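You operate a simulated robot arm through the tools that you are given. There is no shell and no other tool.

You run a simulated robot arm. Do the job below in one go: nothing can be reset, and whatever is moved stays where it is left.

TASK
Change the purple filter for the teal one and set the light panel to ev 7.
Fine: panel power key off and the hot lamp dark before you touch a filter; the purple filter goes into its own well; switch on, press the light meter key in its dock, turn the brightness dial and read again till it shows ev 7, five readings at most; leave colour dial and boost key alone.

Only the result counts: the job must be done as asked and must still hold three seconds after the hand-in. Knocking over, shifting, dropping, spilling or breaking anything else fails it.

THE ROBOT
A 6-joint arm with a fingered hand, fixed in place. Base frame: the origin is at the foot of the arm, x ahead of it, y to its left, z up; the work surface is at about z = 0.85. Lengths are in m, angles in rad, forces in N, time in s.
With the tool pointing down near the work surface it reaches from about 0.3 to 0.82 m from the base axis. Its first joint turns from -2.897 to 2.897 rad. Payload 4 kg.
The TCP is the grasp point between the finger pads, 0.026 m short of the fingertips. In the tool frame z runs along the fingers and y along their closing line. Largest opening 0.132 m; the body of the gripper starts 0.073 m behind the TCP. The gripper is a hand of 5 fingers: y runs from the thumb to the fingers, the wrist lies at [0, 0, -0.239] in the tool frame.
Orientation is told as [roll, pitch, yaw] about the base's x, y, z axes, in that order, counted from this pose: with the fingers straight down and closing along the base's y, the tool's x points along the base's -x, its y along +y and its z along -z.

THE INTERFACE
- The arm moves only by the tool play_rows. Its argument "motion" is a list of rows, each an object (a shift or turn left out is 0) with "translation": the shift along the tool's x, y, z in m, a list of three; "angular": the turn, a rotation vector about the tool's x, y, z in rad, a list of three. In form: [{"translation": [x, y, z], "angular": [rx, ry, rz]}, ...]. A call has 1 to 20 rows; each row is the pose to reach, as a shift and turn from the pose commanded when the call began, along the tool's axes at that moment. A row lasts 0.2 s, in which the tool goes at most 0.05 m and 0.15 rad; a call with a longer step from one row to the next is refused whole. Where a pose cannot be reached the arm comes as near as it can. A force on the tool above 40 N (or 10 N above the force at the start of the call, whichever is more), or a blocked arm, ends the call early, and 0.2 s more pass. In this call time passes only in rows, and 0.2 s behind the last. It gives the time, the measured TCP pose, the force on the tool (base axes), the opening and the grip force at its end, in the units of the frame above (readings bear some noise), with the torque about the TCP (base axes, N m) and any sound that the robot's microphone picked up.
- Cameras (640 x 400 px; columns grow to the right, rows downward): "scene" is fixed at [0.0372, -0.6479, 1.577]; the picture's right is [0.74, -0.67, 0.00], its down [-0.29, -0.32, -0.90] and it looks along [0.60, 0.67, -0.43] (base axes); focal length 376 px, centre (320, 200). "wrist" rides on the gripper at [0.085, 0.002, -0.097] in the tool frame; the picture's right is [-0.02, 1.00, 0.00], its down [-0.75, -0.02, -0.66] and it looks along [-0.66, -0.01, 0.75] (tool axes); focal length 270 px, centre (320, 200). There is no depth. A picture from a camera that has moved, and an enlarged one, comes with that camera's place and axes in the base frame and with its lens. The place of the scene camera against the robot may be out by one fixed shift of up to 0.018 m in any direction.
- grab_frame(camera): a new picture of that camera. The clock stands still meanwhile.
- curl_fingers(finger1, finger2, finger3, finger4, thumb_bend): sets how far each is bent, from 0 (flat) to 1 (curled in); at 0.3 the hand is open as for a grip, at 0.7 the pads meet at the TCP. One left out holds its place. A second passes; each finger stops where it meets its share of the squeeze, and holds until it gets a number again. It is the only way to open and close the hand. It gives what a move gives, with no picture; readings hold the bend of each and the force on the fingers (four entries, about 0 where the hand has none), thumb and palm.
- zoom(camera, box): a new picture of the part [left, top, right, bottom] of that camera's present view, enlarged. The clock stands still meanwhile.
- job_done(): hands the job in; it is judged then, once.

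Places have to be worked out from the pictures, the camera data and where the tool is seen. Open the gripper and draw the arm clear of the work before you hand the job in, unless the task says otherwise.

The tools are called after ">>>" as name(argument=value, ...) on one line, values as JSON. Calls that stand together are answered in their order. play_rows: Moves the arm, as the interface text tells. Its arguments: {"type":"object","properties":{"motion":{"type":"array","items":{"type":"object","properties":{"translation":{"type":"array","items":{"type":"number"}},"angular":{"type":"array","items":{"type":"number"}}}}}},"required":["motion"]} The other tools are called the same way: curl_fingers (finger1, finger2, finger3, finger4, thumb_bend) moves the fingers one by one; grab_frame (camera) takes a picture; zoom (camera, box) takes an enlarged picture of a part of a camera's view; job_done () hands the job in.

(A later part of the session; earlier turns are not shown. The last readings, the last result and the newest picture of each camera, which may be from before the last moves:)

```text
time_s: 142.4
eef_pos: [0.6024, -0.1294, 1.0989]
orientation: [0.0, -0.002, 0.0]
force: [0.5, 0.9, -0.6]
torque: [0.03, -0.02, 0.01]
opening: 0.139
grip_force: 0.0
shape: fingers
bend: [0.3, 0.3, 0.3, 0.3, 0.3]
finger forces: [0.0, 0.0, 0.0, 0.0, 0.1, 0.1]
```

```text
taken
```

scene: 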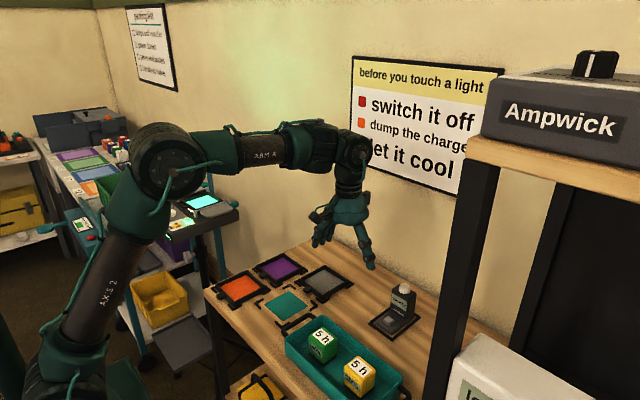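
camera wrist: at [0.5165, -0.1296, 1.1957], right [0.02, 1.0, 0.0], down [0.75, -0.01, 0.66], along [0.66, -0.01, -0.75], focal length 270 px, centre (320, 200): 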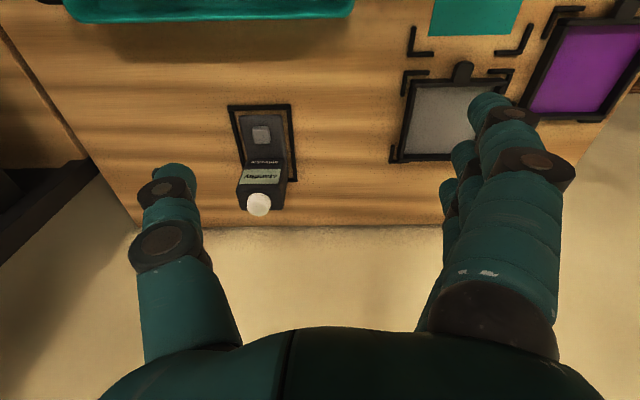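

The meter and its key are in view. I zoom to measure the key precisely.

>>> zoom(camera="wrist", box=[200, 80, 340, 230])

>>> zoom(camera="scene", box=[360, 270, 430, 340])

```text
2.67 times, centred on (270, 155) of wrist
camera zoom: at [0.5165, -0.1296, 1.1957], right [0.02, 1.0, 0.0], down [0.75, -0.01, 0.66], along [0.66, -0.01, -0.75], focal length 721 px, centre (453, 320)
```

zoom: 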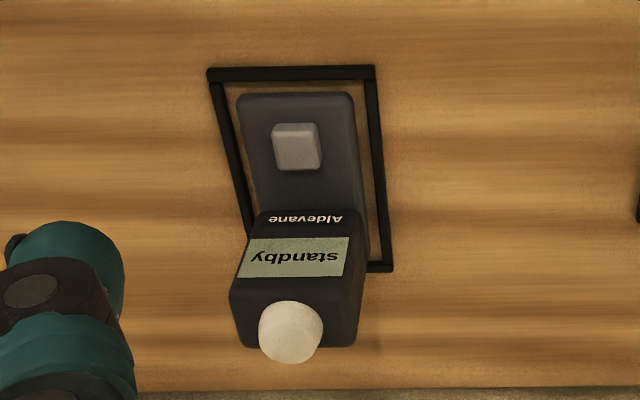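

```text
5.71 times, centred on (395, 305) of scene
camera zoom: at [0.0372, -0.6479, 1.577], right [0.74, -0.67, 0.0], down [-0.29, -0.32, -0.9], along [0.6, 0.67, -0.43], focal length 2146 px, centre (-109, -400)
```

zoom: 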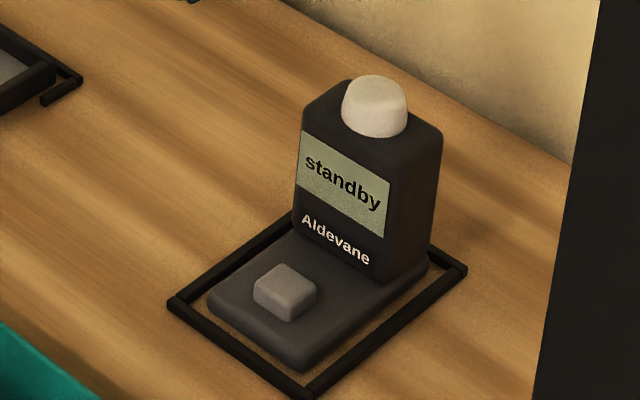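

The meter key is at about (0.6875, −0.209), top z ≈ 0.869, and the display reads "standby". I will press it with the thumb, hand turned to yaw 0.35 so it stays clear of the meter and tray; I curl the fingers and hover above.

>>> curl_fingers(finger1=1.0, finger2=1.0, finger3=1.0, finger4=1.0, thumb_bend=0.3)

>>> play_rows(motion=[{"translation": [-0.015, -0.0012, 0.033], "angular": [0, 0, -0.0875]}, {"translation": [-0.03, -0.0025, 0.066], "angular": [0, 0, -0.175]}, {"translation": [-0.045, -0.0037, 0.1], "angular": [0, 0, -0.2625]}, {"translation": [-0.06, -0.005, 0.139], "angular": [0, 0, -0.35]}])

>>> grab_frame(camera="wrist")

>>> zoom(camera="scene", box=[330, 210, 450, 330])

```text
time_s: 143.4
eef_pos: [0.6021, -0.13, 1.099]
orientation: [-0.001, -0.003, 0.0]
force: [0.4, 0.3, -0.3]
torque: [-0.02, -0.01, 0.0]
opening: 0.0645
grip_force: 0.0
shape: fingers
bend: [1.0, 1.0, 1.0, 1.0, 0.3]
finger forces: [0.1, 0.0, 0.0, 0.1, 0.1, 0.1]
```

```text
time_s: 144.4
eef_pos: [0.6622, -0.1341, 0.9611]
orientation: [-0.003, -0.003, 0.352]
force: [-0.1, -0.2, 0.1]
torque: [0.01, -0.04, 0.02]
opening: 0.0645
grip_force: 0.0
shape: fingers
bend: [1.0, 1.0, 1.0, 1.0, 0.3]
finger forces: [0.0, 0.0, 0.0, 0.0, 0.0, 0.1]
```

```text
taken
camera wrist: at [0.5817, -0.1637, 1.0569], right [-0.33, 0.95, 0.0], down [0.71, 0.25, 0.66], along [0.62, 0.21, -0.75], focal length 270 px, centre (320, 200)
```

wrist: 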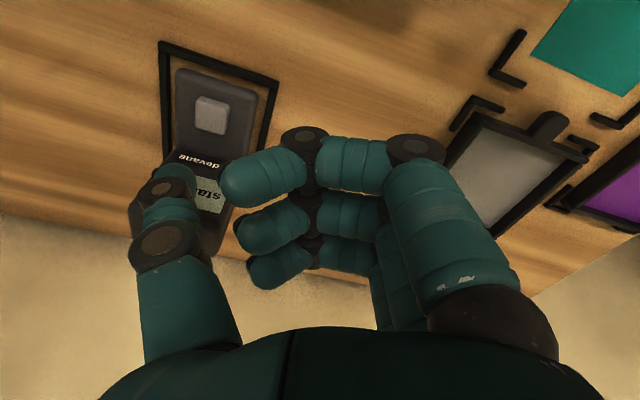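

```text
3.33 times, centred on (390, 270) of scene
camera zoom: at [0.0372, -0.6479, 1.577], right [0.74, -0.67, 0.0], down [-0.29, -0.32, -0.9], along [0.6, 0.67, -0.43], focal length 1252 px, centre (87, -33)
```

zoom: 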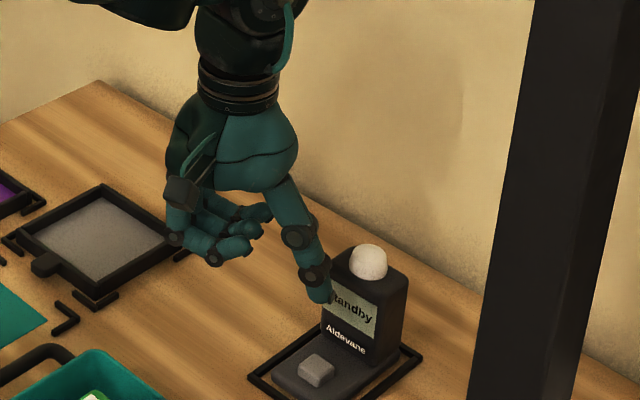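

The thumb tip is almost exactly over the key. I correct by 4 mm in −y and descend to about 5 mm above it.

>>> play_rows(motion=[{"translation": [-0.0005, -0.0045, 0.025]}, {"translation": [-0.0005, -0.0045, 0.045]}, {"translation": [-0.0005, -0.0045, 0.057]}])

>>> zoom(camera="scene", box=[350, 240, 440, 330])

>>> zoom(camera="wrist", box=[120, 60, 320, 220])

```text
time_s: 145.2
eef_pos: [0.663, -0.1396, 0.9032]
orientation: [-0.001, -0.002, 0.351]
force: [0.0, -1.2, 0.2]
torque: [0.01, 0.0, 0.02]
opening: 0.0647
grip_force: 0.1
shape: fingers
bend: [1.0, 1.0, 1.0, 1.0, 0.3]
finger forces: [0.0, 0.1, 0.0, 0.1, 0.1, 0.1]
```

```text
4.44 times, centred on (395, 285) of scene
camera zoom: at [0.0372, -0.6479, 1.577], right [0.74, -0.67, 0.0], down [-0.29, -0.32, -0.9], along [0.6, 0.67, -0.43], focal length 1669 px, centre (-13, -178)
```

zoom: 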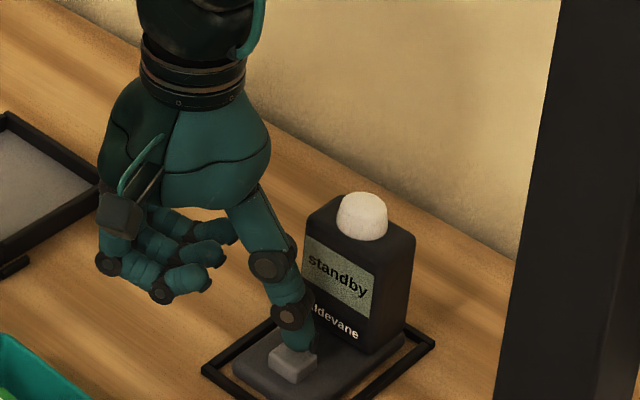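

```text
2.50 times, centred on (220, 140) of wrist
camera zoom: at [0.5837, -0.1689, 1.0001], right [-0.32, 0.95, 0.0], down [0.71, 0.24, 0.66], along [0.62, 0.21, -0.75], focal length 676 px, centre (570, 350)
```

zoom: 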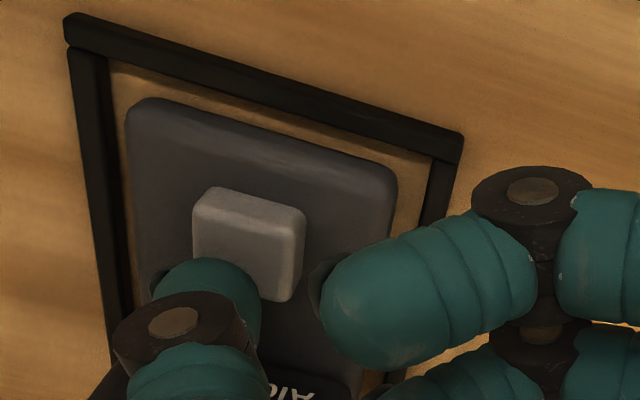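

The thumb is about 6 mm too far towards the meter body. I shift back 6 mm at this height, then press down in small steps.

>>> play_rows(motion=[{"translation": [0.0055, 0.003, 0]}])

>>> zoom(camera="wrist", box=[120, 60, 320, 220])

>>> play_rows(motion=[{"translation": [0, 0, 0.003]}])

```text
time_s: 145.6
eef_pos: [0.6593, -0.1405, 0.9033]
orientation: [-0.001, -0.003, 0.35]
force: [0.6, 0.0, 0.7]
torque: [-0.01, 0.02, -0.01]
opening: 0.0648
grip_force: 0.1
shape: fingers
bend: [1.0, 1.0, 1.0, 1.0, 0.3]
finger forces: [0.0, 0.0, 0.1, 0.0, 0.1, 0.1]
```

```text
2.50 times, centred on (220, 140) of wrist
camera zoom: at [0.5776, -0.168, 1.0002], right [-0.32, 0.95, 0.0], down [0.71, 0.24, 0.66], along [0.62, 0.21, -0.75], focal length 676 px, centre (570, 350)
```

zoom: 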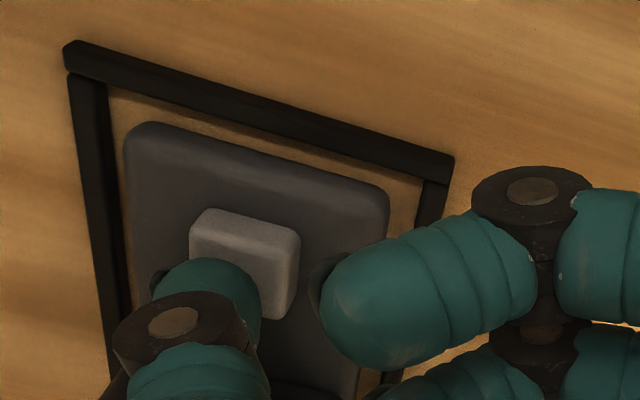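

```text
time_s: 146.0
eef_pos: [0.6565, -0.1385, 0.9017]
orientation: [0.0, -0.002, 0.35]
force: [-0.5, 0.1, 0.5]
torque: [0.02, 0.02, 0.0]
opening: 0.0646
grip_force: 0.1
shape: fingers
bend: [1.0, 1.0, 1.0, 1.0, 0.3]
finger forces: [0.0, 0.0, 0.1, 0.0, 0.1, 0.0]
```

The thumb still covers the key's left part only. I shift 6 mm in +y and press on down step by step.

>>> play_rows(motion=[{"translation": [0, 0.006, 0]}])

>>> play_rows(motion=[{"translation": [0, 0, 0.002]}])

>>> play_rows(motion=[{"translation": [0, 0, 0.0015]}])

>>> zoom(camera="wrist", box=[120, 60, 320, 220])

```text
time_s: 146.4
eef_pos: [0.6549, -0.1339, 0.8992]
orientation: [0.0, -0.001, 0.352]
force: [0.5, 0.0, 0.3]
torque: [0.03, 0.0, -0.01]
opening: 0.0645
grip_force: 0.1
shape: fingers
bend: [1.0, 1.0, 1.0, 1.0, 0.3]
finger forces: [0.0, 0.0, 0.0, 0.0, 0.1, 0.0]
```

```text
time_s: 146.8
eef_pos: [0.656, -0.1337, 0.8992]
orientation: [-0.002, -0.001, 0.352]
force: [-0.1, -0.2, -0.2]
torque: [-0.01, 0.0, -0.02]
opening: 0.0645
grip_force: 0.4
shape: fingers
bend: [1.0, 1.0, 1.0, 1.0, 0.3]
finger forces: [0.0, 0.0, 0.0, 0.1, 0.2, 0.0]
```

```text
time_s: 147.2
eef_pos: [0.656, -0.1337, 0.8975]
orientation: [-0.003, -0.003, 0.352]
force: [-0.6, 0.2, 0.3]
torque: [-0.05, -0.02, 0.0]
opening: 0.0648
grip_force: 0.5
shape: fingers
bend: [1.0, 1.0, 1.0, 1.0, 0.3]
finger forces: [0.1, 0.0, 0.0, 0.0, 0.8, 0.0]
```

```text
2.50 times, centred on (220, 140) of wrist
camera zoom: at [0.5755, -0.1623, 0.9938], right [-0.32, 0.95, 0.0], down [0.71, 0.24, 0.66], along [0.62, 0.21, -0.75], focal length 676 px, centre (570, 350)
```

zoom: 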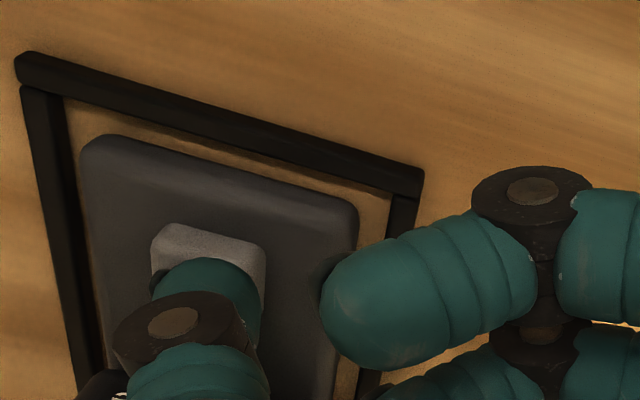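

The thumb is centred on the key with 0.8 N. I press a little further until it clicks.

>>> play_rows(motion=[{"translation": [0, 0, 0.002]}])

```text
time_s: 147.6
eef_pos: [0.6564, -0.1338, 0.8951]
orientation: [-0.002, -0.002, 0.352]
force: [0.9, 0.9, 2.0]
torque: [-0.07, -0.06, -0.01]
opening: 0.0646
grip_force: 1.3
shape: fingers
bend: [1.0, 1.0, 1.0, 1.0, 0.3]
finger forces: [0.0, 0.0, 0.1, 0.1, 1.6, 0.1]
heard: click
```

The meter key clicked (first reading). I read its display.

>>> zoom(camera="scene", box=[370, 270, 430, 330])

>>> play_rows(motion=[{"translation": [0, 0, -0.005]}, {"translation": [0, 0, -0.03]}, {"translation": [0, 0, -0.065]}])

>>> zoom(camera="scene", box=[370, 270, 430, 330])

>>> grab_frame(camera="scene")

```text
6.67 times, centred on (400, 300) of scene
camera zoom: at [0.0372, -0.6479, 1.577], right [0.74, -0.67, 0.0], down [-0.29, -0.32, -0.9], along [0.6, 0.67, -0.43], focal length 2503 px, centre (-213, -467)
```

zoom: 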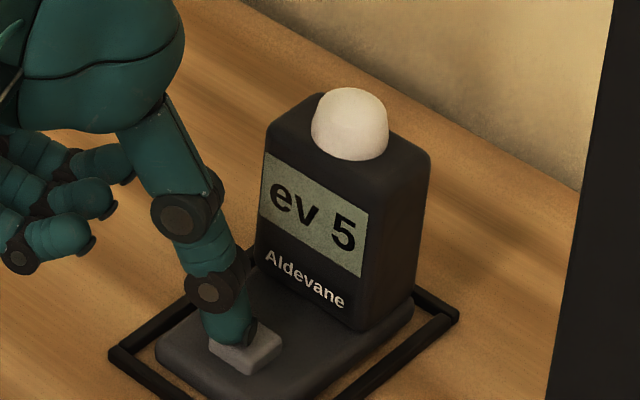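

```text
time_s: 148.4
eef_pos: [0.6557, -0.1341, 0.9592]
orientation: [-0.001, -0.001, 0.35]
force: [-0.4, 0.4, 0.0]
torque: [0.03, 0.0, 0.04]
opening: 0.0649
grip_force: 0.1
shape: fingers
bend: [1.0, 1.0, 1.0, 1.0, 0.3]
finger forces: [0.0, 0.0, 0.1, 0.0, 0.0, 0.0]
```

```text
6.67 times, centred on (400, 300) of scene
camera zoom: at [0.0372, -0.6479, 1.577], right [0.74, -0.67, 0.0], down [-0.29, -0.32, -0.9], along [0.6, 0.67, -0.43], focal length 2503 px, centre (-213, -467)
```

zoom: 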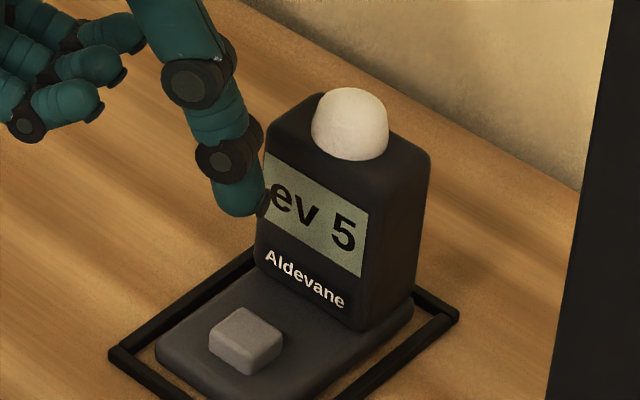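

```text
taken
```

scene: 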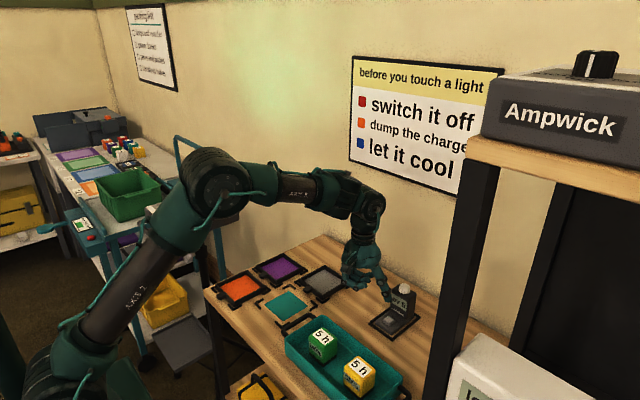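

The meter shows ev 5 at level 1; I need 7, probably level 3. I lift clear, turn back to yaw 0 and go to view the brightness dial.

>>> play_rows(motion=[{"translation": [0, 0, -0.04], "angular": [0, 0, 0.117]}, {"translation": [0, 0, -0.08], "angular": [0, 0, 0.233]}, {"translation": [0, 0, -0.12], "angular": [0, 0, 0.35]}])

>>> play_rows(motion=[{"translation": [0.016, 0.0446, 0]}, {"translation": [0.032, 0.0892, 0]}, {"translation": [0.048, 0.1338, 0]}, {"translation": [0.064, 0.1784, 0]}, {"translation": [0.08, 0.223, 0]}, {"translation": [0.096, 0.2676, 0]}, {"translation": [0.112, 0.3122, 0]}, {"translation": [0.128, 0.3568, 0]}, {"translation": [0.144, 0.4014, 0]}, {"translation": [0.16, 0.446, 0]}, {"translation": [0.176, 0.4906, 0]}, {"translation": [0.192, 0.5352, 0]}, {"translation": [0.208, 0.5798, 0]}, {"translation": [0.224, 0.6244, 0]}, {"translation": [0.24, 0.669, 0]}, {"translation": [0.256, 0.714, 0]}])

>>> curl_fingers(finger1=0.3, finger2=0.3, finger3=0.3, finger4=0.3, thumb_bend=0.3)

>>> grab_frame(camera="wrist")

>>> zoom(camera="wrist", box=[300, 90, 440, 210])

```text
time_s: 149.2
eef_pos: [0.6538, -0.1319, 1.0803]
orientation: [-0.002, 0.0, 0.0]
force: [0.4, -0.6, -0.3]
torque: [0.03, -0.01, 0.0]
opening: 0.0647
grip_force: 0.0
shape: fingers
bend: [1.0, 1.0, 1.0, 1.0, 0.3]
finger forces: [0.0, 0.1, 0.1, 0.0, 0.0, 0.0]
```

```text
time_s: 152.6
eef_pos: [0.3979, 0.5809, 1.0818]
orientation: [0.0, -0.001, -0.001]
force: [0.5, -0.1, 0.3]
torque: [0.01, 0.03, 0.02]
opening: 0.065
grip_force: 0.0
shape: fingers
bend: [1.0, 1.0, 1.0, 1.0, 0.3]
finger forces: [0.0, 0.0, 0.0, 0.0, 0.0, 0.1]
```

```text
time_s: 153.6
eef_pos: [0.398, 0.5811, 1.0802]
orientation: [0.001, -0.001, 0.0]
force: [-0.7, 0.2, 0.8]
torque: [-0.02, 0.03, 0.02]
opening: 0.1386
grip_force: 0.0
shape: fingers
bend: [0.3, 0.3, 0.3, 0.3, 0.3]
finger forces: [0.0, 0.1, 0.0, 0.0, 0.0, 0.0]
```

```text
taken
camera wrist: at [0.3128, 0.5814, 1.1768], right [0.02, 1.0, 0.0], down [0.75, -0.01, 0.66], along [0.66, -0.01, -0.75], focal length 270 px, centre (320, 200)
```

wrist: 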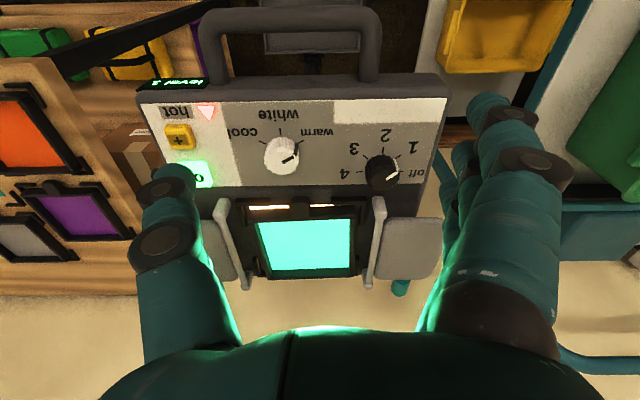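

```text
3.33 times, centred on (370, 150) of wrist
camera zoom: at [0.3128, 0.5814, 1.1768], right [0.02, 1.0, 0.0], down [0.75, -0.01, 0.66], along [0.66, -0.01, -0.75], focal length 901 px, centre (153, 367)
```

zoom: 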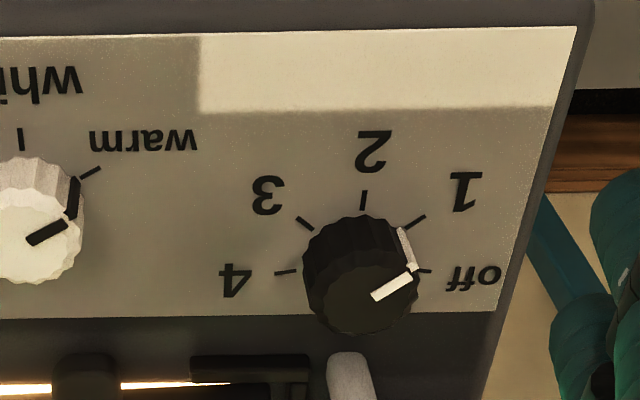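

The dial is at (0.460, 0.6365), radius 0.0157, top z ≈ 0.981; it points at level 1. I prepare a thumb + fingers 2 and 3 chuck at 0.5, turn to yaw −0.35, and approach from the robot's side.

>>> curl_fingers(finger1=1.0, finger2=0.5, finger3=0.5, finger4=1.0, thumb_bend=0.5)

>>> play_rows(motion=[{"translation": [0, 0.019, 0.01], "angular": [0, 0, 0.117]}, {"translation": [0, 0.038, 0.02], "angular": [0, 0, 0.233]}, {"translation": [-0.002, 0.0555, 0.03], "angular": [0, 0, 0.35]}])

>>> grab_frame(camera="wrist")

>>> zoom(camera="scene", box=[130, 140, 230, 240])

```text
time_s: 154.6
eef_pos: [0.3975, 0.5827, 1.079]
orientation: [0.001, -0.001, 0.0]
force: [0.5, -1.0, -1.1]
torque: [0.0, -0.01, -0.01]
opening: 0.0528
grip_force: 0.2
shape: fingers
bend: [1.0, 0.5, 0.5, 1.0, 0.5]
finger forces: [0.1, 0.0, 0.0, 0.1, 0.1, 0.1]
```

```text
time_s: 155.4
eef_pos: [0.3998, 0.6356, 1.0491]
orientation: [0.002, -0.003, -0.352]
force: [-0.6, -1.3, 1.3]
torque: [-0.02, -0.03, -0.03]
opening: 0.0526
grip_force: 0.0
shape: fingers
bend: [1.0, 0.5, 0.5, 1.0, 0.5]
finger forces: [0.0, 0.0, 0.0, 0.0, 0.1, 0.0]
```

```text
taken
camera wrist: at [0.3207, 0.6649, 1.1467], right [0.36, 0.93, 0.0], down [0.7, -0.27, 0.66], along [0.61, -0.24, -0.75], focal length 270 px, centre (320, 200)
```

wrist: 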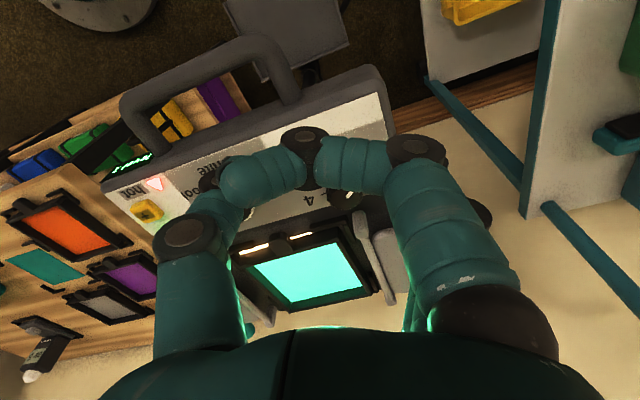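

```text
4.00 times, centred on (180, 190) of scene
camera zoom: at [0.0372, -0.6479, 1.577], right [0.74, -0.67, 0.0], down [-0.29, -0.32, -0.9], along [0.6, 0.67, -0.43], focal length 1502 px, centre (880, 240)
```

zoom: 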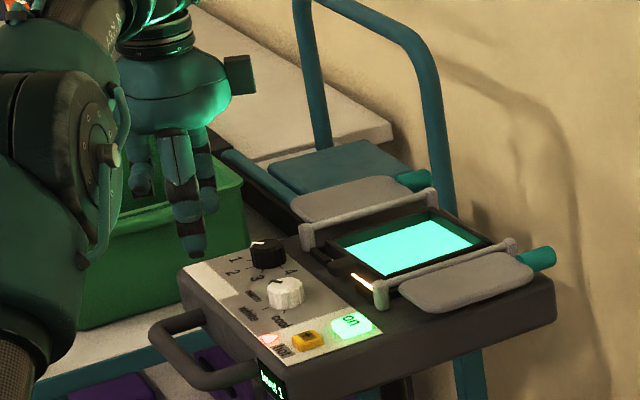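

The approach looks right. I descend in front of the dial to z = 1.012 and slide in along +x so the dial comes between thumb and fingers.

>>> play_rows(motion=[{"translation": [0, 0, 0.02]}, {"translation": [0, 0, 0.035]}, {"translation": [-0.019, 0.0073, 0.037]}, {"translation": [-0.038, 0.0146, 0.037]}])

>>> zoom(camera="scene", box=[140, 160, 220, 230])

>>> grab_frame(camera="wrist")

```text
time_s: 156.4
eef_pos: [0.4406, 0.6352, 1.0129]
orientation: [0.0, -0.001, -0.349]
force: [-0.1, -0.2, 0.5]
torque: [0.04, -0.01, -0.01]
opening: 0.0527
grip_force: 0.0
shape: fingers
bend: [1.0, 0.5, 0.5, 1.0, 0.5]
finger forces: [0.0, 0.0, 0.0, 0.1, 0.0, 0.1]
```

```text
5.71 times, centred on (180, 195) of scene
camera zoom: at [0.0372, -0.6479, 1.577], right [0.74, -0.67, 0.0], down [-0.29, -0.32, -0.9], along [0.6, 0.67, -0.43], focal length 2146 px, centre (1120, 229)
```

zoom: 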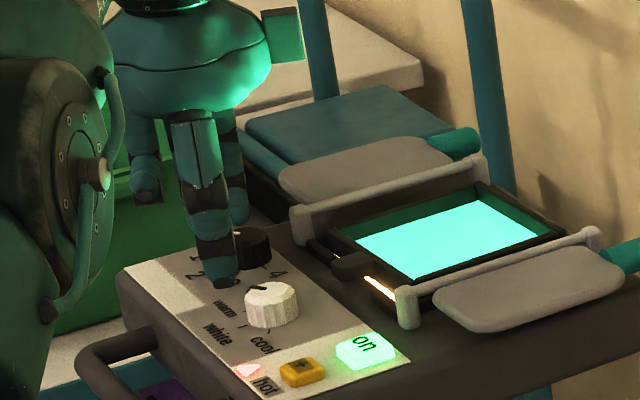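

```text
taken
camera wrist: at [0.3616, 0.6659, 1.1096], right [0.36, 0.93, 0.0], down [0.7, -0.27, 0.66], along [0.62, -0.24, -0.75], focal length 270 px, centre (320, 200)
```

wrist: 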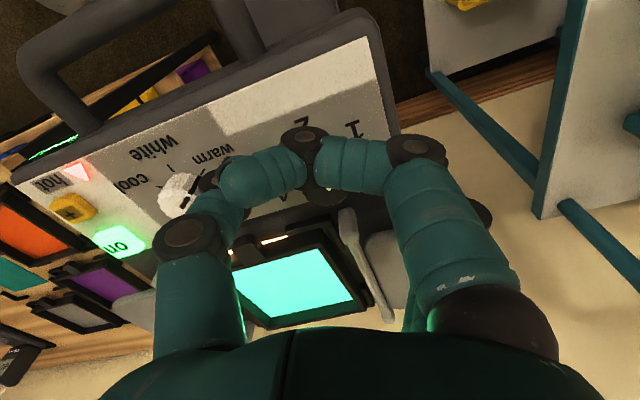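

Thumb and fingers are passing on either side of the black dial, well clear of the white one. I finish the slide to the dial's axis and lower to z ≈ 1.004.

>>> play_rows(motion=[{"translation": [-0.009, 0.004, 0]}, {"translation": [-0.0178, 0.0079, 0.001]}, {"translation": [-0.0178, 0.0079, 0.005]}, {"translation": [-0.0178, 0.0079, 0.009]}])

>>> zoom(camera="scene", box=[150, 170, 220, 225])

>>> grab_frame(camera="wrist")

```text
time_s: 157.4
eef_pos: [0.4592, 0.6379, 1.003]
orientation: [-0.001, -0.002, -0.348]
force: [0.2, -1.2, 0.1]
torque: [-0.04, -0.01, -0.01]
opening: 0.0527
grip_force: 0.4
shape: fingers
bend: [1.0, 0.5, 0.5, 1.0, 0.5]
finger forces: [0.0, 0.0, 0.0, 0.1, 0.4, 0.0]
out of reach, approached as far as the arm can: row 2
```

```text
7.27 times, centred on (185, 198) of scene
camera zoom: at [0.0372, -0.6479, 1.577], right [0.74, -0.67, 0.0], down [-0.29, -0.32, -0.9], along [0.6, 0.67, -0.43], focal length 2731 px, centre (1302, 218)
```

zoom: 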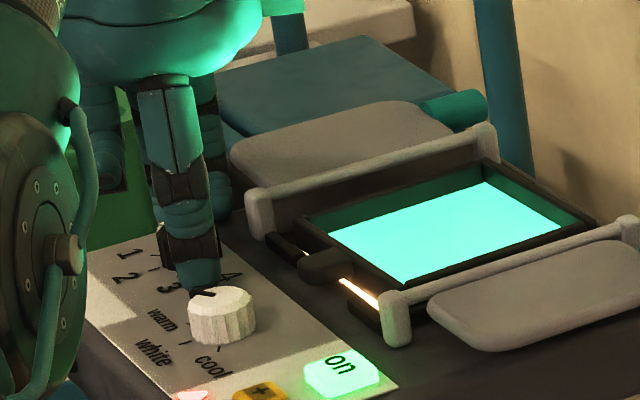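

```text
taken
camera wrist: at [0.3808, 0.667, 1.1001], right [0.36, 0.93, 0.0], down [0.7, -0.27, 0.66], along [0.62, -0.24, -0.75], focal length 270 px, centre (320, 200)
```

wrist: 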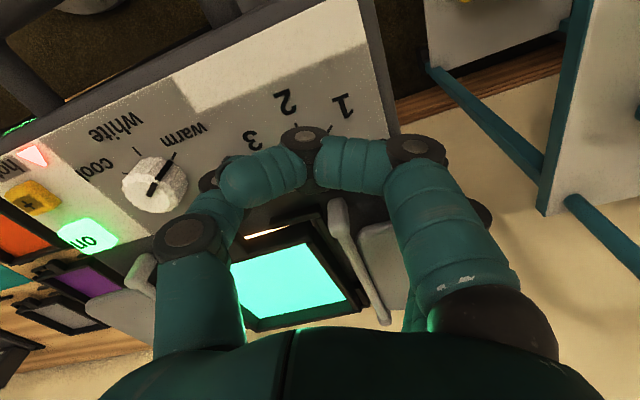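

I'm at the dial axis; the thumb shows 0.4 N, so it may just touch the face. I raise 1 mm and close thumb and fingers 2 and 3 onto the dial.

>>> play_rows(motion=[{"translation": [0, 0, -0.001]}])

>>> curl_fingers(finger2=0.58, finger3=0.58, thumb_bend=0.58)

>>> zoom(camera="scene", box=[150, 170, 220, 225])

```text
time_s: 157.8
eef_pos: [0.4602, 0.6375, 1.0041]
orientation: [-0.002, -0.001, -0.349]
force: [0.4, -0.5, -0.3]
torque: [0.02, 0.01, -0.03]
opening: 0.0527
grip_force: 0.0
shape: fingers
bend: [1.0, 0.5, 0.5, 1.0, 0.5]
finger forces: [0.1, 0.0, 0.0, 0.0, 0.0, 0.0]
```

```text
time_s: 158.8
eef_pos: [0.4585, 0.6381, 1.0033]
orientation: [0.001, -0.001, -0.351]
force: [1.4, 0.3, -0.1]
torque: [0.01, 0.0, -0.02]
opening: 0.0491
grip_force: 0.1
shape: fingers
bend: [1.0, 0.57, 0.57, 1.0, 0.57]
finger forces: [0.0, 0.0, 0.0, 0.0, 0.0, 0.0]
```

```text
7.27 times, centred on (185, 198) of scene
camera zoom: at [0.0372, -0.6479, 1.577], right [0.74, -0.67, 0.0], down [-0.29, -0.32, -0.9], along [0.6, 0.67, -0.43], focal length 2731 px, centre (1302, 218)
```

zoom: 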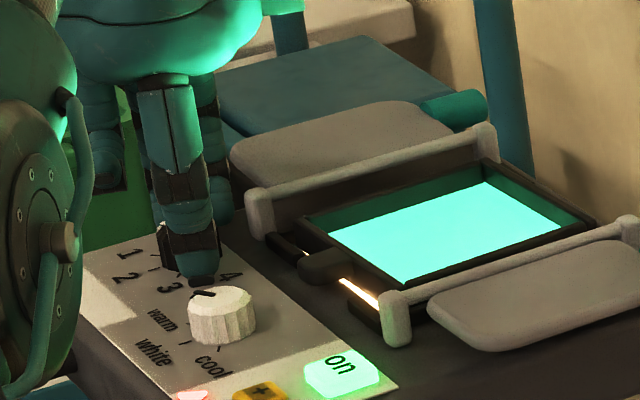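

No contact yet at 0.57. I close further in small steps.

>>> curl_fingers(finger2=0.63, finger3=0.63, thumb_bend=0.63)

>>> grab_frame(camera="wrist")

```text
time_s: 159.8
eef_pos: [0.46, 0.6374, 1.0038]
orientation: [0.0, -0.003, -0.349]
force: [-1.8, -2.9, -0.9]
torque: [-0.09, 0.04, 0.01]
opening: 0.0475
grip_force: 1.7
shape: fingers
bend: [1.0, 0.63, 0.63, 1.0, 0.61]
finger forces: [0.1, 0.1, 0.0, 0.0, 3.7, 0.1]
```

```text
taken
camera wrist: at [0.3807, 0.6665, 1.1007], right [0.36, 0.93, 0.0], down [0.7, -0.27, 0.66], along [0.62, -0.24, -0.75], focal length 270 px, centre (320, 200)
```

wrist: 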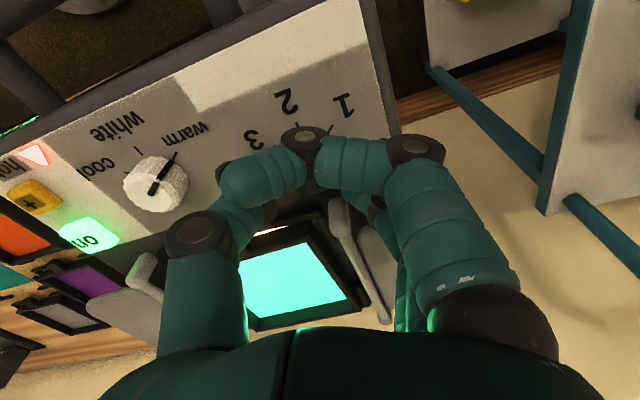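

The thumb touches the dial (3.7 N) while fingers 2 and 3 are not there yet. I close all with a firm target.

>>> curl_fingers(finger2=0.75, finger3=0.75, thumb_bend=0.68)

>>> zoom(camera="scene", box=[150, 170, 220, 225])

```text
time_s: 160.8
eef_pos: [0.4588, 0.6369, 1.0033]
orientation: [0.001, -0.001, -0.349]
force: [2.8, 0.9, -9.2]
torque: [-0.04, -0.04, -0.03]
opening: 0.0468
grip_force: 11.2
shape: fingers
bend: [1.0, 0.71, 0.72, 1.0, 0.64]
finger forces: [0.0, 7.0, 5.3, 0.0, 9.5, 0.0]
```

```text
7.27 times, centred on (185, 198) of scene
camera zoom: at [0.0372, -0.6479, 1.577], right [0.74, -0.67, 0.0], down [-0.29, -0.32, -0.9], along [0.6, 0.67, -0.43], focal length 2731 px, centre (1302, 218)
```

zoom: 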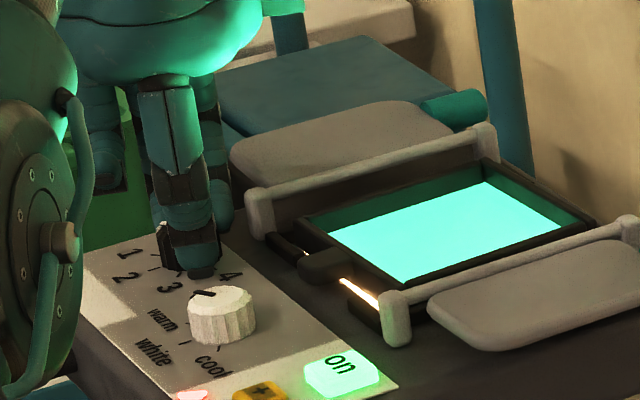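

The dial is gripped (7.0, 5.3 and 9.5 N). I begin turning counter-clockwise with a first part of the stroke and check the loads.

>>> play_rows(motion=[{"angular": [0, 0, -0.12]}, {"angular": [0, 0, -0.24]}, {"angular": [0, 0, -0.36]}])

>>> zoom(camera="scene", box=[140, 170, 220, 240])

```text
time_s: 161.6
eef_pos: [0.4604, 0.6384, 1.004]
orientation: [0.0, -0.002, 0.013]
force: [-4.6, 5.0, -9.4]
torque: [0.05, 0.05, -0.04]
opening: 0.0467
grip_force: 11.2
shape: fingers
bend: [1.0, 0.71, 0.72, 1.0, 0.64]
finger forces: [0.0, 9.4, 5.1, 0.0, 7.1, 0.0]
```

```text
5.71 times, centred on (180, 205) of scene
camera zoom: at [0.0372, -0.6479, 1.577], right [0.74, -0.67, 0.0], down [-0.29, -0.32, -0.9], along [0.6, 0.67, -0.43], focal length 2146 px, centre (1120, 171)
```

zoom: 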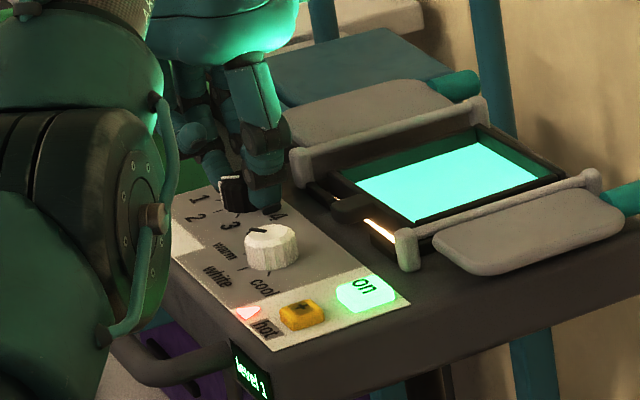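

The loads are moderate and the display still says level 1, as expected part-way. I continue the stroke to about 50°.

>>> play_rows(motion=[{"angular": [0, 0, -0.12]}, {"angular": [0, 0, -0.24]}, {"angular": [0, 0, -0.36]}, {"angular": [0, 0, -0.48]}])

>>> zoom(camera="scene", box=[140, 170, 220, 240])

>>> zoom(camera="scene", box=[160, 180, 200, 215])

```text
time_s: 162.6
eef_pos: [0.4601, 0.6385, 1.0048]
orientation: [0.001, -0.003, 0.493]
force: [-2.3, 11.2, -4.0]
torque: [0.19, 0.04, -0.08]
opening: 0.0463
grip_force: 11.8
shape: fingers
bend: [1.0, 0.7, 0.73, 1.0, 0.65]
finger forces: [0.0, 11.1, 7.4, 0.0, 5.3, 0.1]
```

```text
5.71 times, centred on (180, 205) of scene
camera zoom: at [0.0372, -0.6479, 1.577], right [0.74, -0.67, 0.0], down [-0.29, -0.32, -0.9], along [0.6, 0.67, -0.43], focal length 2146 px, centre (1120, 171)
```

zoom: 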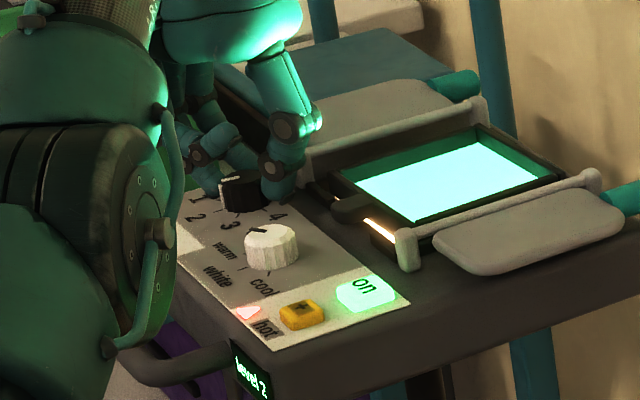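

```text
11.43 times, centred on (180, 198) of scene
camera zoom: at [0.0372, -0.6479, 1.577], right [0.74, -0.67, 0.0], down [-0.29, -0.32, -0.9], along [0.6, 0.67, -0.43], focal length 4291 px, centre (1920, 229)
```

zoom: 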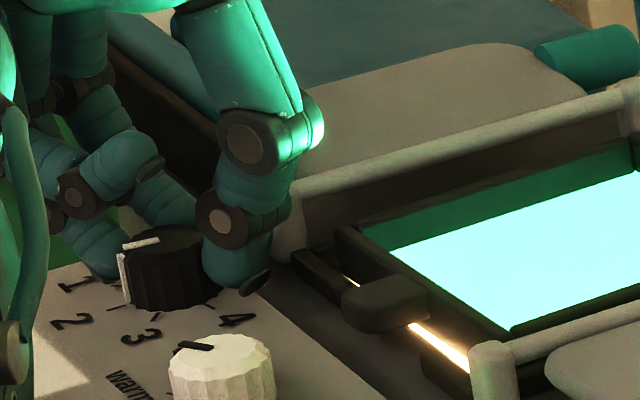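

The display now reads level 2. There is room for a bit more turn before the thumb nears the post, so I add about 15°.

>>> play_rows(motion=[{"angular": [0, 0, -0.1]}, {"angular": [0, 0, -0.2]}, {"angular": [0, 0, -0.27]}])

>>> zoom(camera="scene", box=[160, 180, 200, 215])

>>> zoom(camera="scene", box=[140, 190, 200, 245])

```text
time_s: 163.4
eef_pos: [0.4588, 0.6378, 1.0035]
orientation: [-0.002, -0.002, 0.763]
force: [-4.2, 17.3, -0.4]
torque: [0.31, 0.11, -0.09]
opening: 0.0459
grip_force: 13.5
shape: fingers
bend: [1.0, 0.7, 0.73, 1.0, 0.66]
finger forces: [0.0, 11.6, 11.2, 0.0, 4.2, 0.1]
```

```text
11.43 times, centred on (180, 198) of scene
camera zoom: at [0.0372, -0.6479, 1.577], right [0.74, -0.67, 0.0], down [-0.29, -0.32, -0.9], along [0.6, 0.67, -0.43], focal length 4291 px, centre (1920, 229)
```

zoom: 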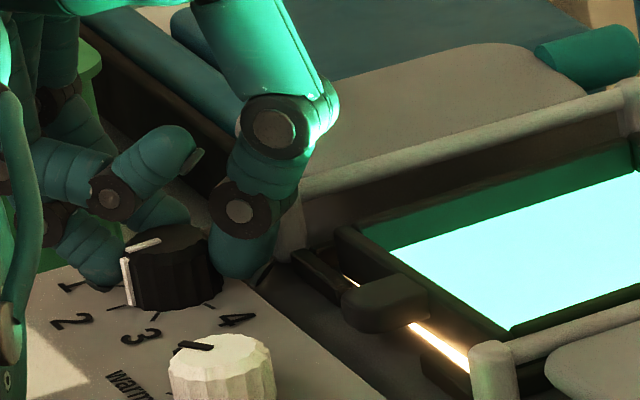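

```text
7.27 times, centred on (170, 218) of scene
camera zoom: at [0.0372, -0.6479, 1.577], right [0.74, -0.67, 0.0], down [-0.29, -0.32, -0.9], along [0.6, 0.67, -0.43], focal length 2731 px, centre (1411, 73)
```

zoom: 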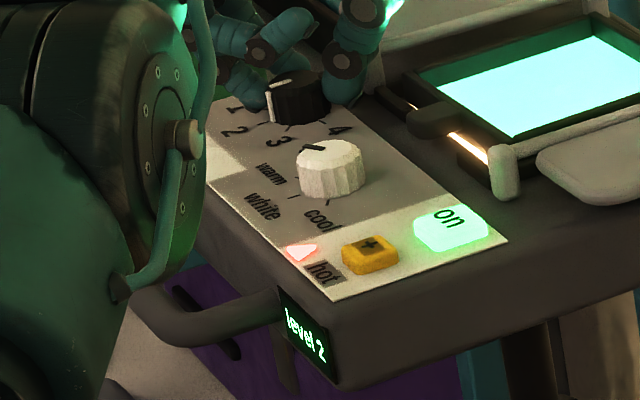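

The knob did not follow the last part; fingers push sideways (17 N), so I stop. I open the chuck, turn back to yaw −0.40 and shift the hand 4 mm towards the robot for better centring.

>>> curl_fingers(finger2=0.5, finger3=0.5, thumb_bend=0.5)

>>> zoom(camera="scene", box=[140, 180, 200, 235])

>>> play_rows(motion=[{"angular": [0, 0, 0.14]}, {"angular": [0, 0, 0.28]}, {"angular": [0, 0, 0.42]}, {"angular": [0, 0, 0.56]}, {"angular": [0, 0, 0.7]}, {"angular": [0, 0, 0.84]}, {"angular": [0, 0, 0.98]}, {"angular": [0, 0, 1.1]}, {"angular": [0, 0, 1.163]}])

>>> grab_frame(camera="wrist")

```text
time_s: 164.4
eef_pos: [0.4591, 0.6365, 1.0052]
orientation: [-0.001, -0.002, 0.761]
force: [-19.0, -3.8, 17.7]
torque: [-0.52, -0.06, -0.49]
opening: 0.0487
grip_force: 12.4
shape: fingers
bend: [1.0, 0.5, 0.5, 1.0, 0.55]
finger forces: [0.1, 0.0, 0.0, 0.0, 23.7, 0.0]
```

```text
7.27 times, centred on (170, 208) of scene
camera zoom: at [0.0372, -0.6479, 1.577], right [0.74, -0.67, 0.0], down [-0.29, -0.32, -0.9], along [0.6, 0.67, -0.43], focal length 2731 px, centre (1411, 146)
```

zoom: 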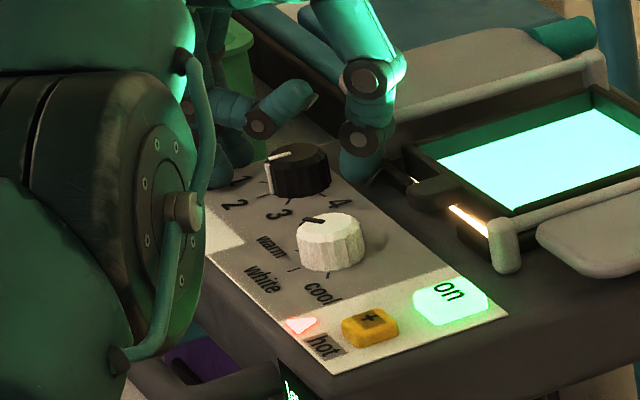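

```text
time_s: 166.4
eef_pos: [0.4603, 0.6369, 1.0046]
orientation: [0.0, -0.001, -0.403]
force: [-0.4, 0.4, 0.1]
torque: [0.02, -0.05, 0.0]
opening: 0.0524
grip_force: 0.1
shape: fingers
bend: [1.0, 0.5, 0.5, 1.0, 0.5]
finger forces: [0.0, 0.0, 0.0, 0.1, 0.0, 0.0]
```

```text
taken
camera wrist: at [0.3829, 0.6708, 1.1008], right [0.41, 0.91, 0.0], down [0.69, -0.31, 0.66], along [0.6, -0.27, -0.75], focal length 270 px, centre (320, 200)
```

wrist: 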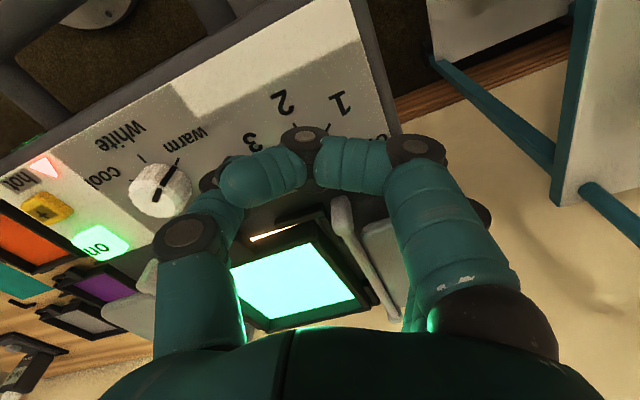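

The thumb had bumped the rail post when opening there; the panel shows no shift. Now back at yaw −0.40, I shift 4 mm towards the robot, 1 mm lower, and grip the dial again.

>>> play_rows(motion=[{"translation": [0.0039, -0.0011, 0.0005]}])

>>> curl_fingers(finger2=0.75, finger3=0.75, thumb_bend=0.72)

>>> zoom(camera="scene", box=[150, 175, 200, 220])

```text
time_s: 166.8
eef_pos: [0.4581, 0.6386, 1.0031]
orientation: [-0.001, -0.001, -0.403]
force: [0.4, -0.7, -0.2]
torque: [-0.03, 0.0, -0.02]
opening: 0.0524
grip_force: 0.1
shape: fingers
bend: [1.0, 0.5, 0.5, 1.0, 0.5]
finger forces: [0.0, 0.0, 0.1, 0.1, 0.1, 0.0]
```

```text
time_s: 167.8
eef_pos: [0.4563, 0.6377, 1.0032]
orientation: [-0.003, -0.002, -0.403]
force: [-1.9, -3.8, -10.8]
torque: [-0.1, 0.08, -0.03]
opening: 0.0465
grip_force: 13.7
shape: fingers
bend: [1.0, 0.71, 0.71, 1.0, 0.65]
finger forces: [0.0, 6.3, 5.9, 0.0, 16.1, 0.0]
```

```text
8.89 times, centred on (175, 198) of scene
camera zoom: at [0.0372, -0.6479, 1.577], right [0.74, -0.67, 0.0], down [-0.29, -0.32, -0.9], along [0.6, 0.67, -0.43], focal length 3338 px, centre (1609, 222)
```

zoom: 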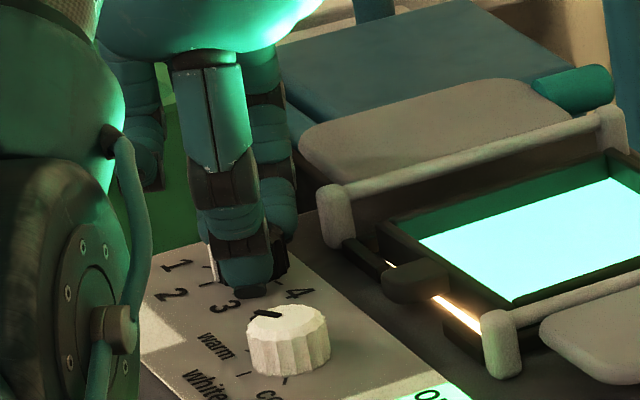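

Gripped more evenly now (6.3, 5.9 and 16 N). I turn about 25° and check.

>>> play_rows(motion=[{"angular": [0, 0, -0.11]}, {"angular": [0, 0, -0.22]}, {"angular": [0, 0, -0.33]}, {"angular": [0, 0, -0.44]}])

>>> zoom(camera="scene", box=[140, 180, 200, 240])

```text
time_s: 168.8
eef_pos: [0.4559, 0.639, 1.003]
orientation: [0.0, -0.002, 0.04]
force: [-11.2, -1.1, -11.8]
torque: [0.01, 0.21, -0.06]
opening: 0.0461
grip_force: 13.6
shape: fingers
bend: [1.0, 0.71, 0.72, 1.0, 0.65]
finger forces: [0.0, 9.2, 5.3, 0.0, 12.2, 0.0]
```

```text
6.67 times, centred on (170, 210) of scene
camera zoom: at [0.0372, -0.6479, 1.577], right [0.74, -0.67, 0.0], down [-0.29, -0.32, -0.9], along [0.6, 0.67, -0.43], focal length 2503 px, centre (1320, 133)
```

zoom: 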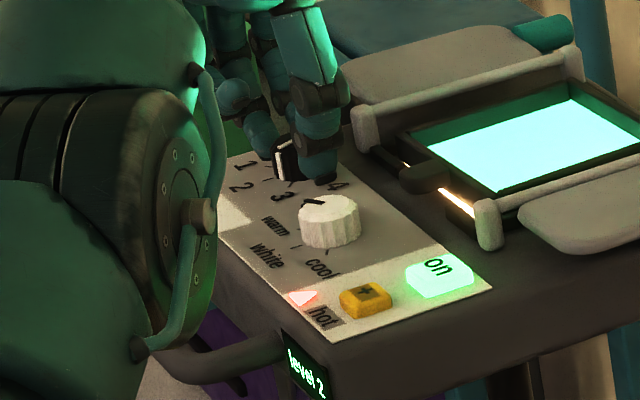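

The pointer is moving towards 3. I continue the turn with a small compensating shift to unload the sideways force.

>>> play_rows(motion=[{"translation": [0.0015, 0, 0], "angular": [0, 0, -0.1]}, {"translation": [0.0022, 0, 0], "angular": [0, 0, -0.2]}, {"translation": [0.003, 0, 0], "angular": [0, 0, -0.3]}, {"translation": [0.0038, 0, 0], "angular": [0, 0, -0.4]}])

>>> zoom(camera="scene", box=[140, 180, 200, 240])

>>> zoom(camera="scene", box=[160, 185, 195, 212])

```text
time_s: 169.8
eef_pos: [0.4538, 0.6379, 1.0027]
orientation: [-0.001, -0.001, 0.438]
force: [5.6, -2.8, -10.4]
torque: [-0.06, -0.12, 0.01]
opening: 0.0465
grip_force: 15.0
shape: fingers
bend: [1.0, 0.71, 0.72, 1.0, 0.65]
finger forces: [0.0, 6.0, 7.8, 0.1, 15.9, 0.0]
```

```text
6.67 times, centred on (170, 210) of scene
camera zoom: at [0.0372, -0.6479, 1.577], right [0.74, -0.67, 0.0], down [-0.29, -0.32, -0.9], along [0.6, 0.67, -0.43], focal length 2503 px, centre (1320, 133)
```

zoom: 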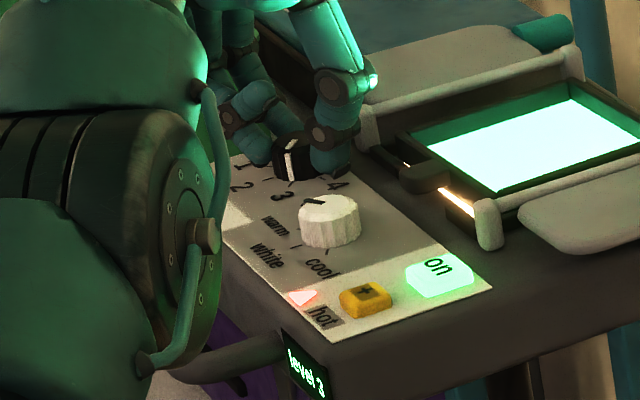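

```text
14.81 times, centred on (178, 198) of scene
camera zoom: at [0.0372, -0.6479, 1.577], right [0.74, -0.67, 0.0], down [-0.29, -0.32, -0.9], along [0.6, 0.67, -0.43], focal length 5563 px, centre (2431, 222)
```

zoom: 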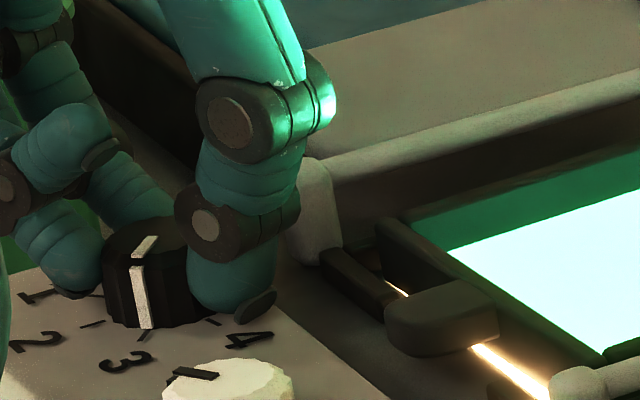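

The display reads level 3 with the pointer on 3. I open the chuck gently and evenly.

>>> curl_fingers(finger2=0.55, finger3=0.55, thumb_bend=0.54)

>>> zoom(camera="scene", box=[140, 180, 200, 240])

```text
time_s: 170.8
eef_pos: [0.4536, 0.6386, 1.0053]
orientation: [-0.001, 0.0, 0.439]
force: [-0.2, -0.4, 0.7]
torque: [0.0, -0.01, -0.02]
opening: 0.05
grip_force: 0.2
shape: fingers
bend: [1.0, 0.55, 0.55, 1.0, 0.54]
finger forces: [0.1, 0.0, 0.0, 0.0, 0.5, 0.0]
```

```text
6.67 times, centred on (170, 210) of scene
camera zoom: at [0.0372, -0.6479, 1.577], right [0.74, -0.67, 0.0], down [-0.29, -0.32, -0.9], along [0.6, 0.67, -0.43], focal length 2503 px, centre (1320, 133)
```

zoom: 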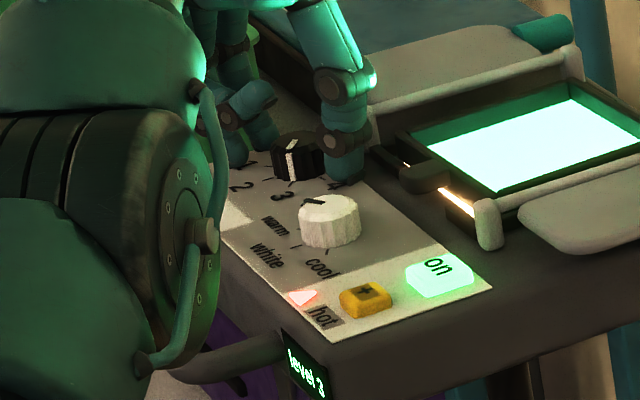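

Level 3 holds after letting go. I back out towards the robot and up.

>>> play_rows(motion=[{"translation": [0, 0, -0.006]}, {"translation": [0.0181, 0.0085, -0.008]}, {"translation": [0.0362, 0.017, -0.015]}, {"translation": [0.0544, 0.0254, -0.035]}, {"translation": [0.0634, 0.0297, -0.07]}])

>>> zoom(camera="scene", box=[140, 170, 240, 245])

```text
time_s: 172.0
eef_pos: [0.3838, 0.638, 1.0735]
orientation: [-0.002, 0.001, 0.436]
force: [0.1, 0.3, -0.5]
torque: [0.01, 0.03, -0.01]
opening: 0.051
grip_force: 0.1
shape: fingers
bend: [1.0, 0.55, 0.55, 1.0, 0.54]
finger forces: [0.0, 0.1, 0.0, 0.1, 0.1, 0.0]
out of reach, approached as far as the arm can: row 2
```

```text
5.33 times, centred on (190, 208) of scene
camera zoom: at [0.0372, -0.6479, 1.577], right [0.74, -0.67, 0.0], down [-0.29, -0.32, -0.9], along [0.6, 0.67, -0.43], focal length 2003 px, centre (1013, 160)
```

zoom: 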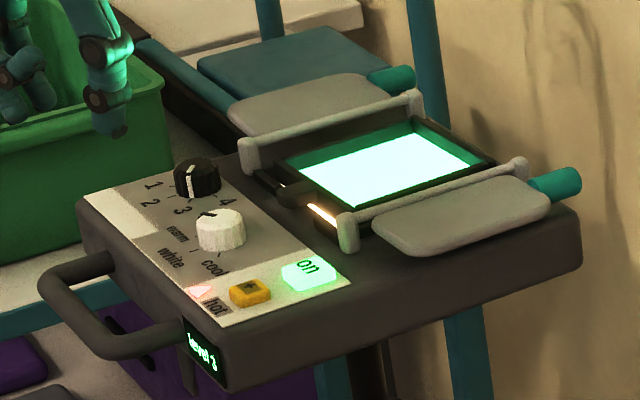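

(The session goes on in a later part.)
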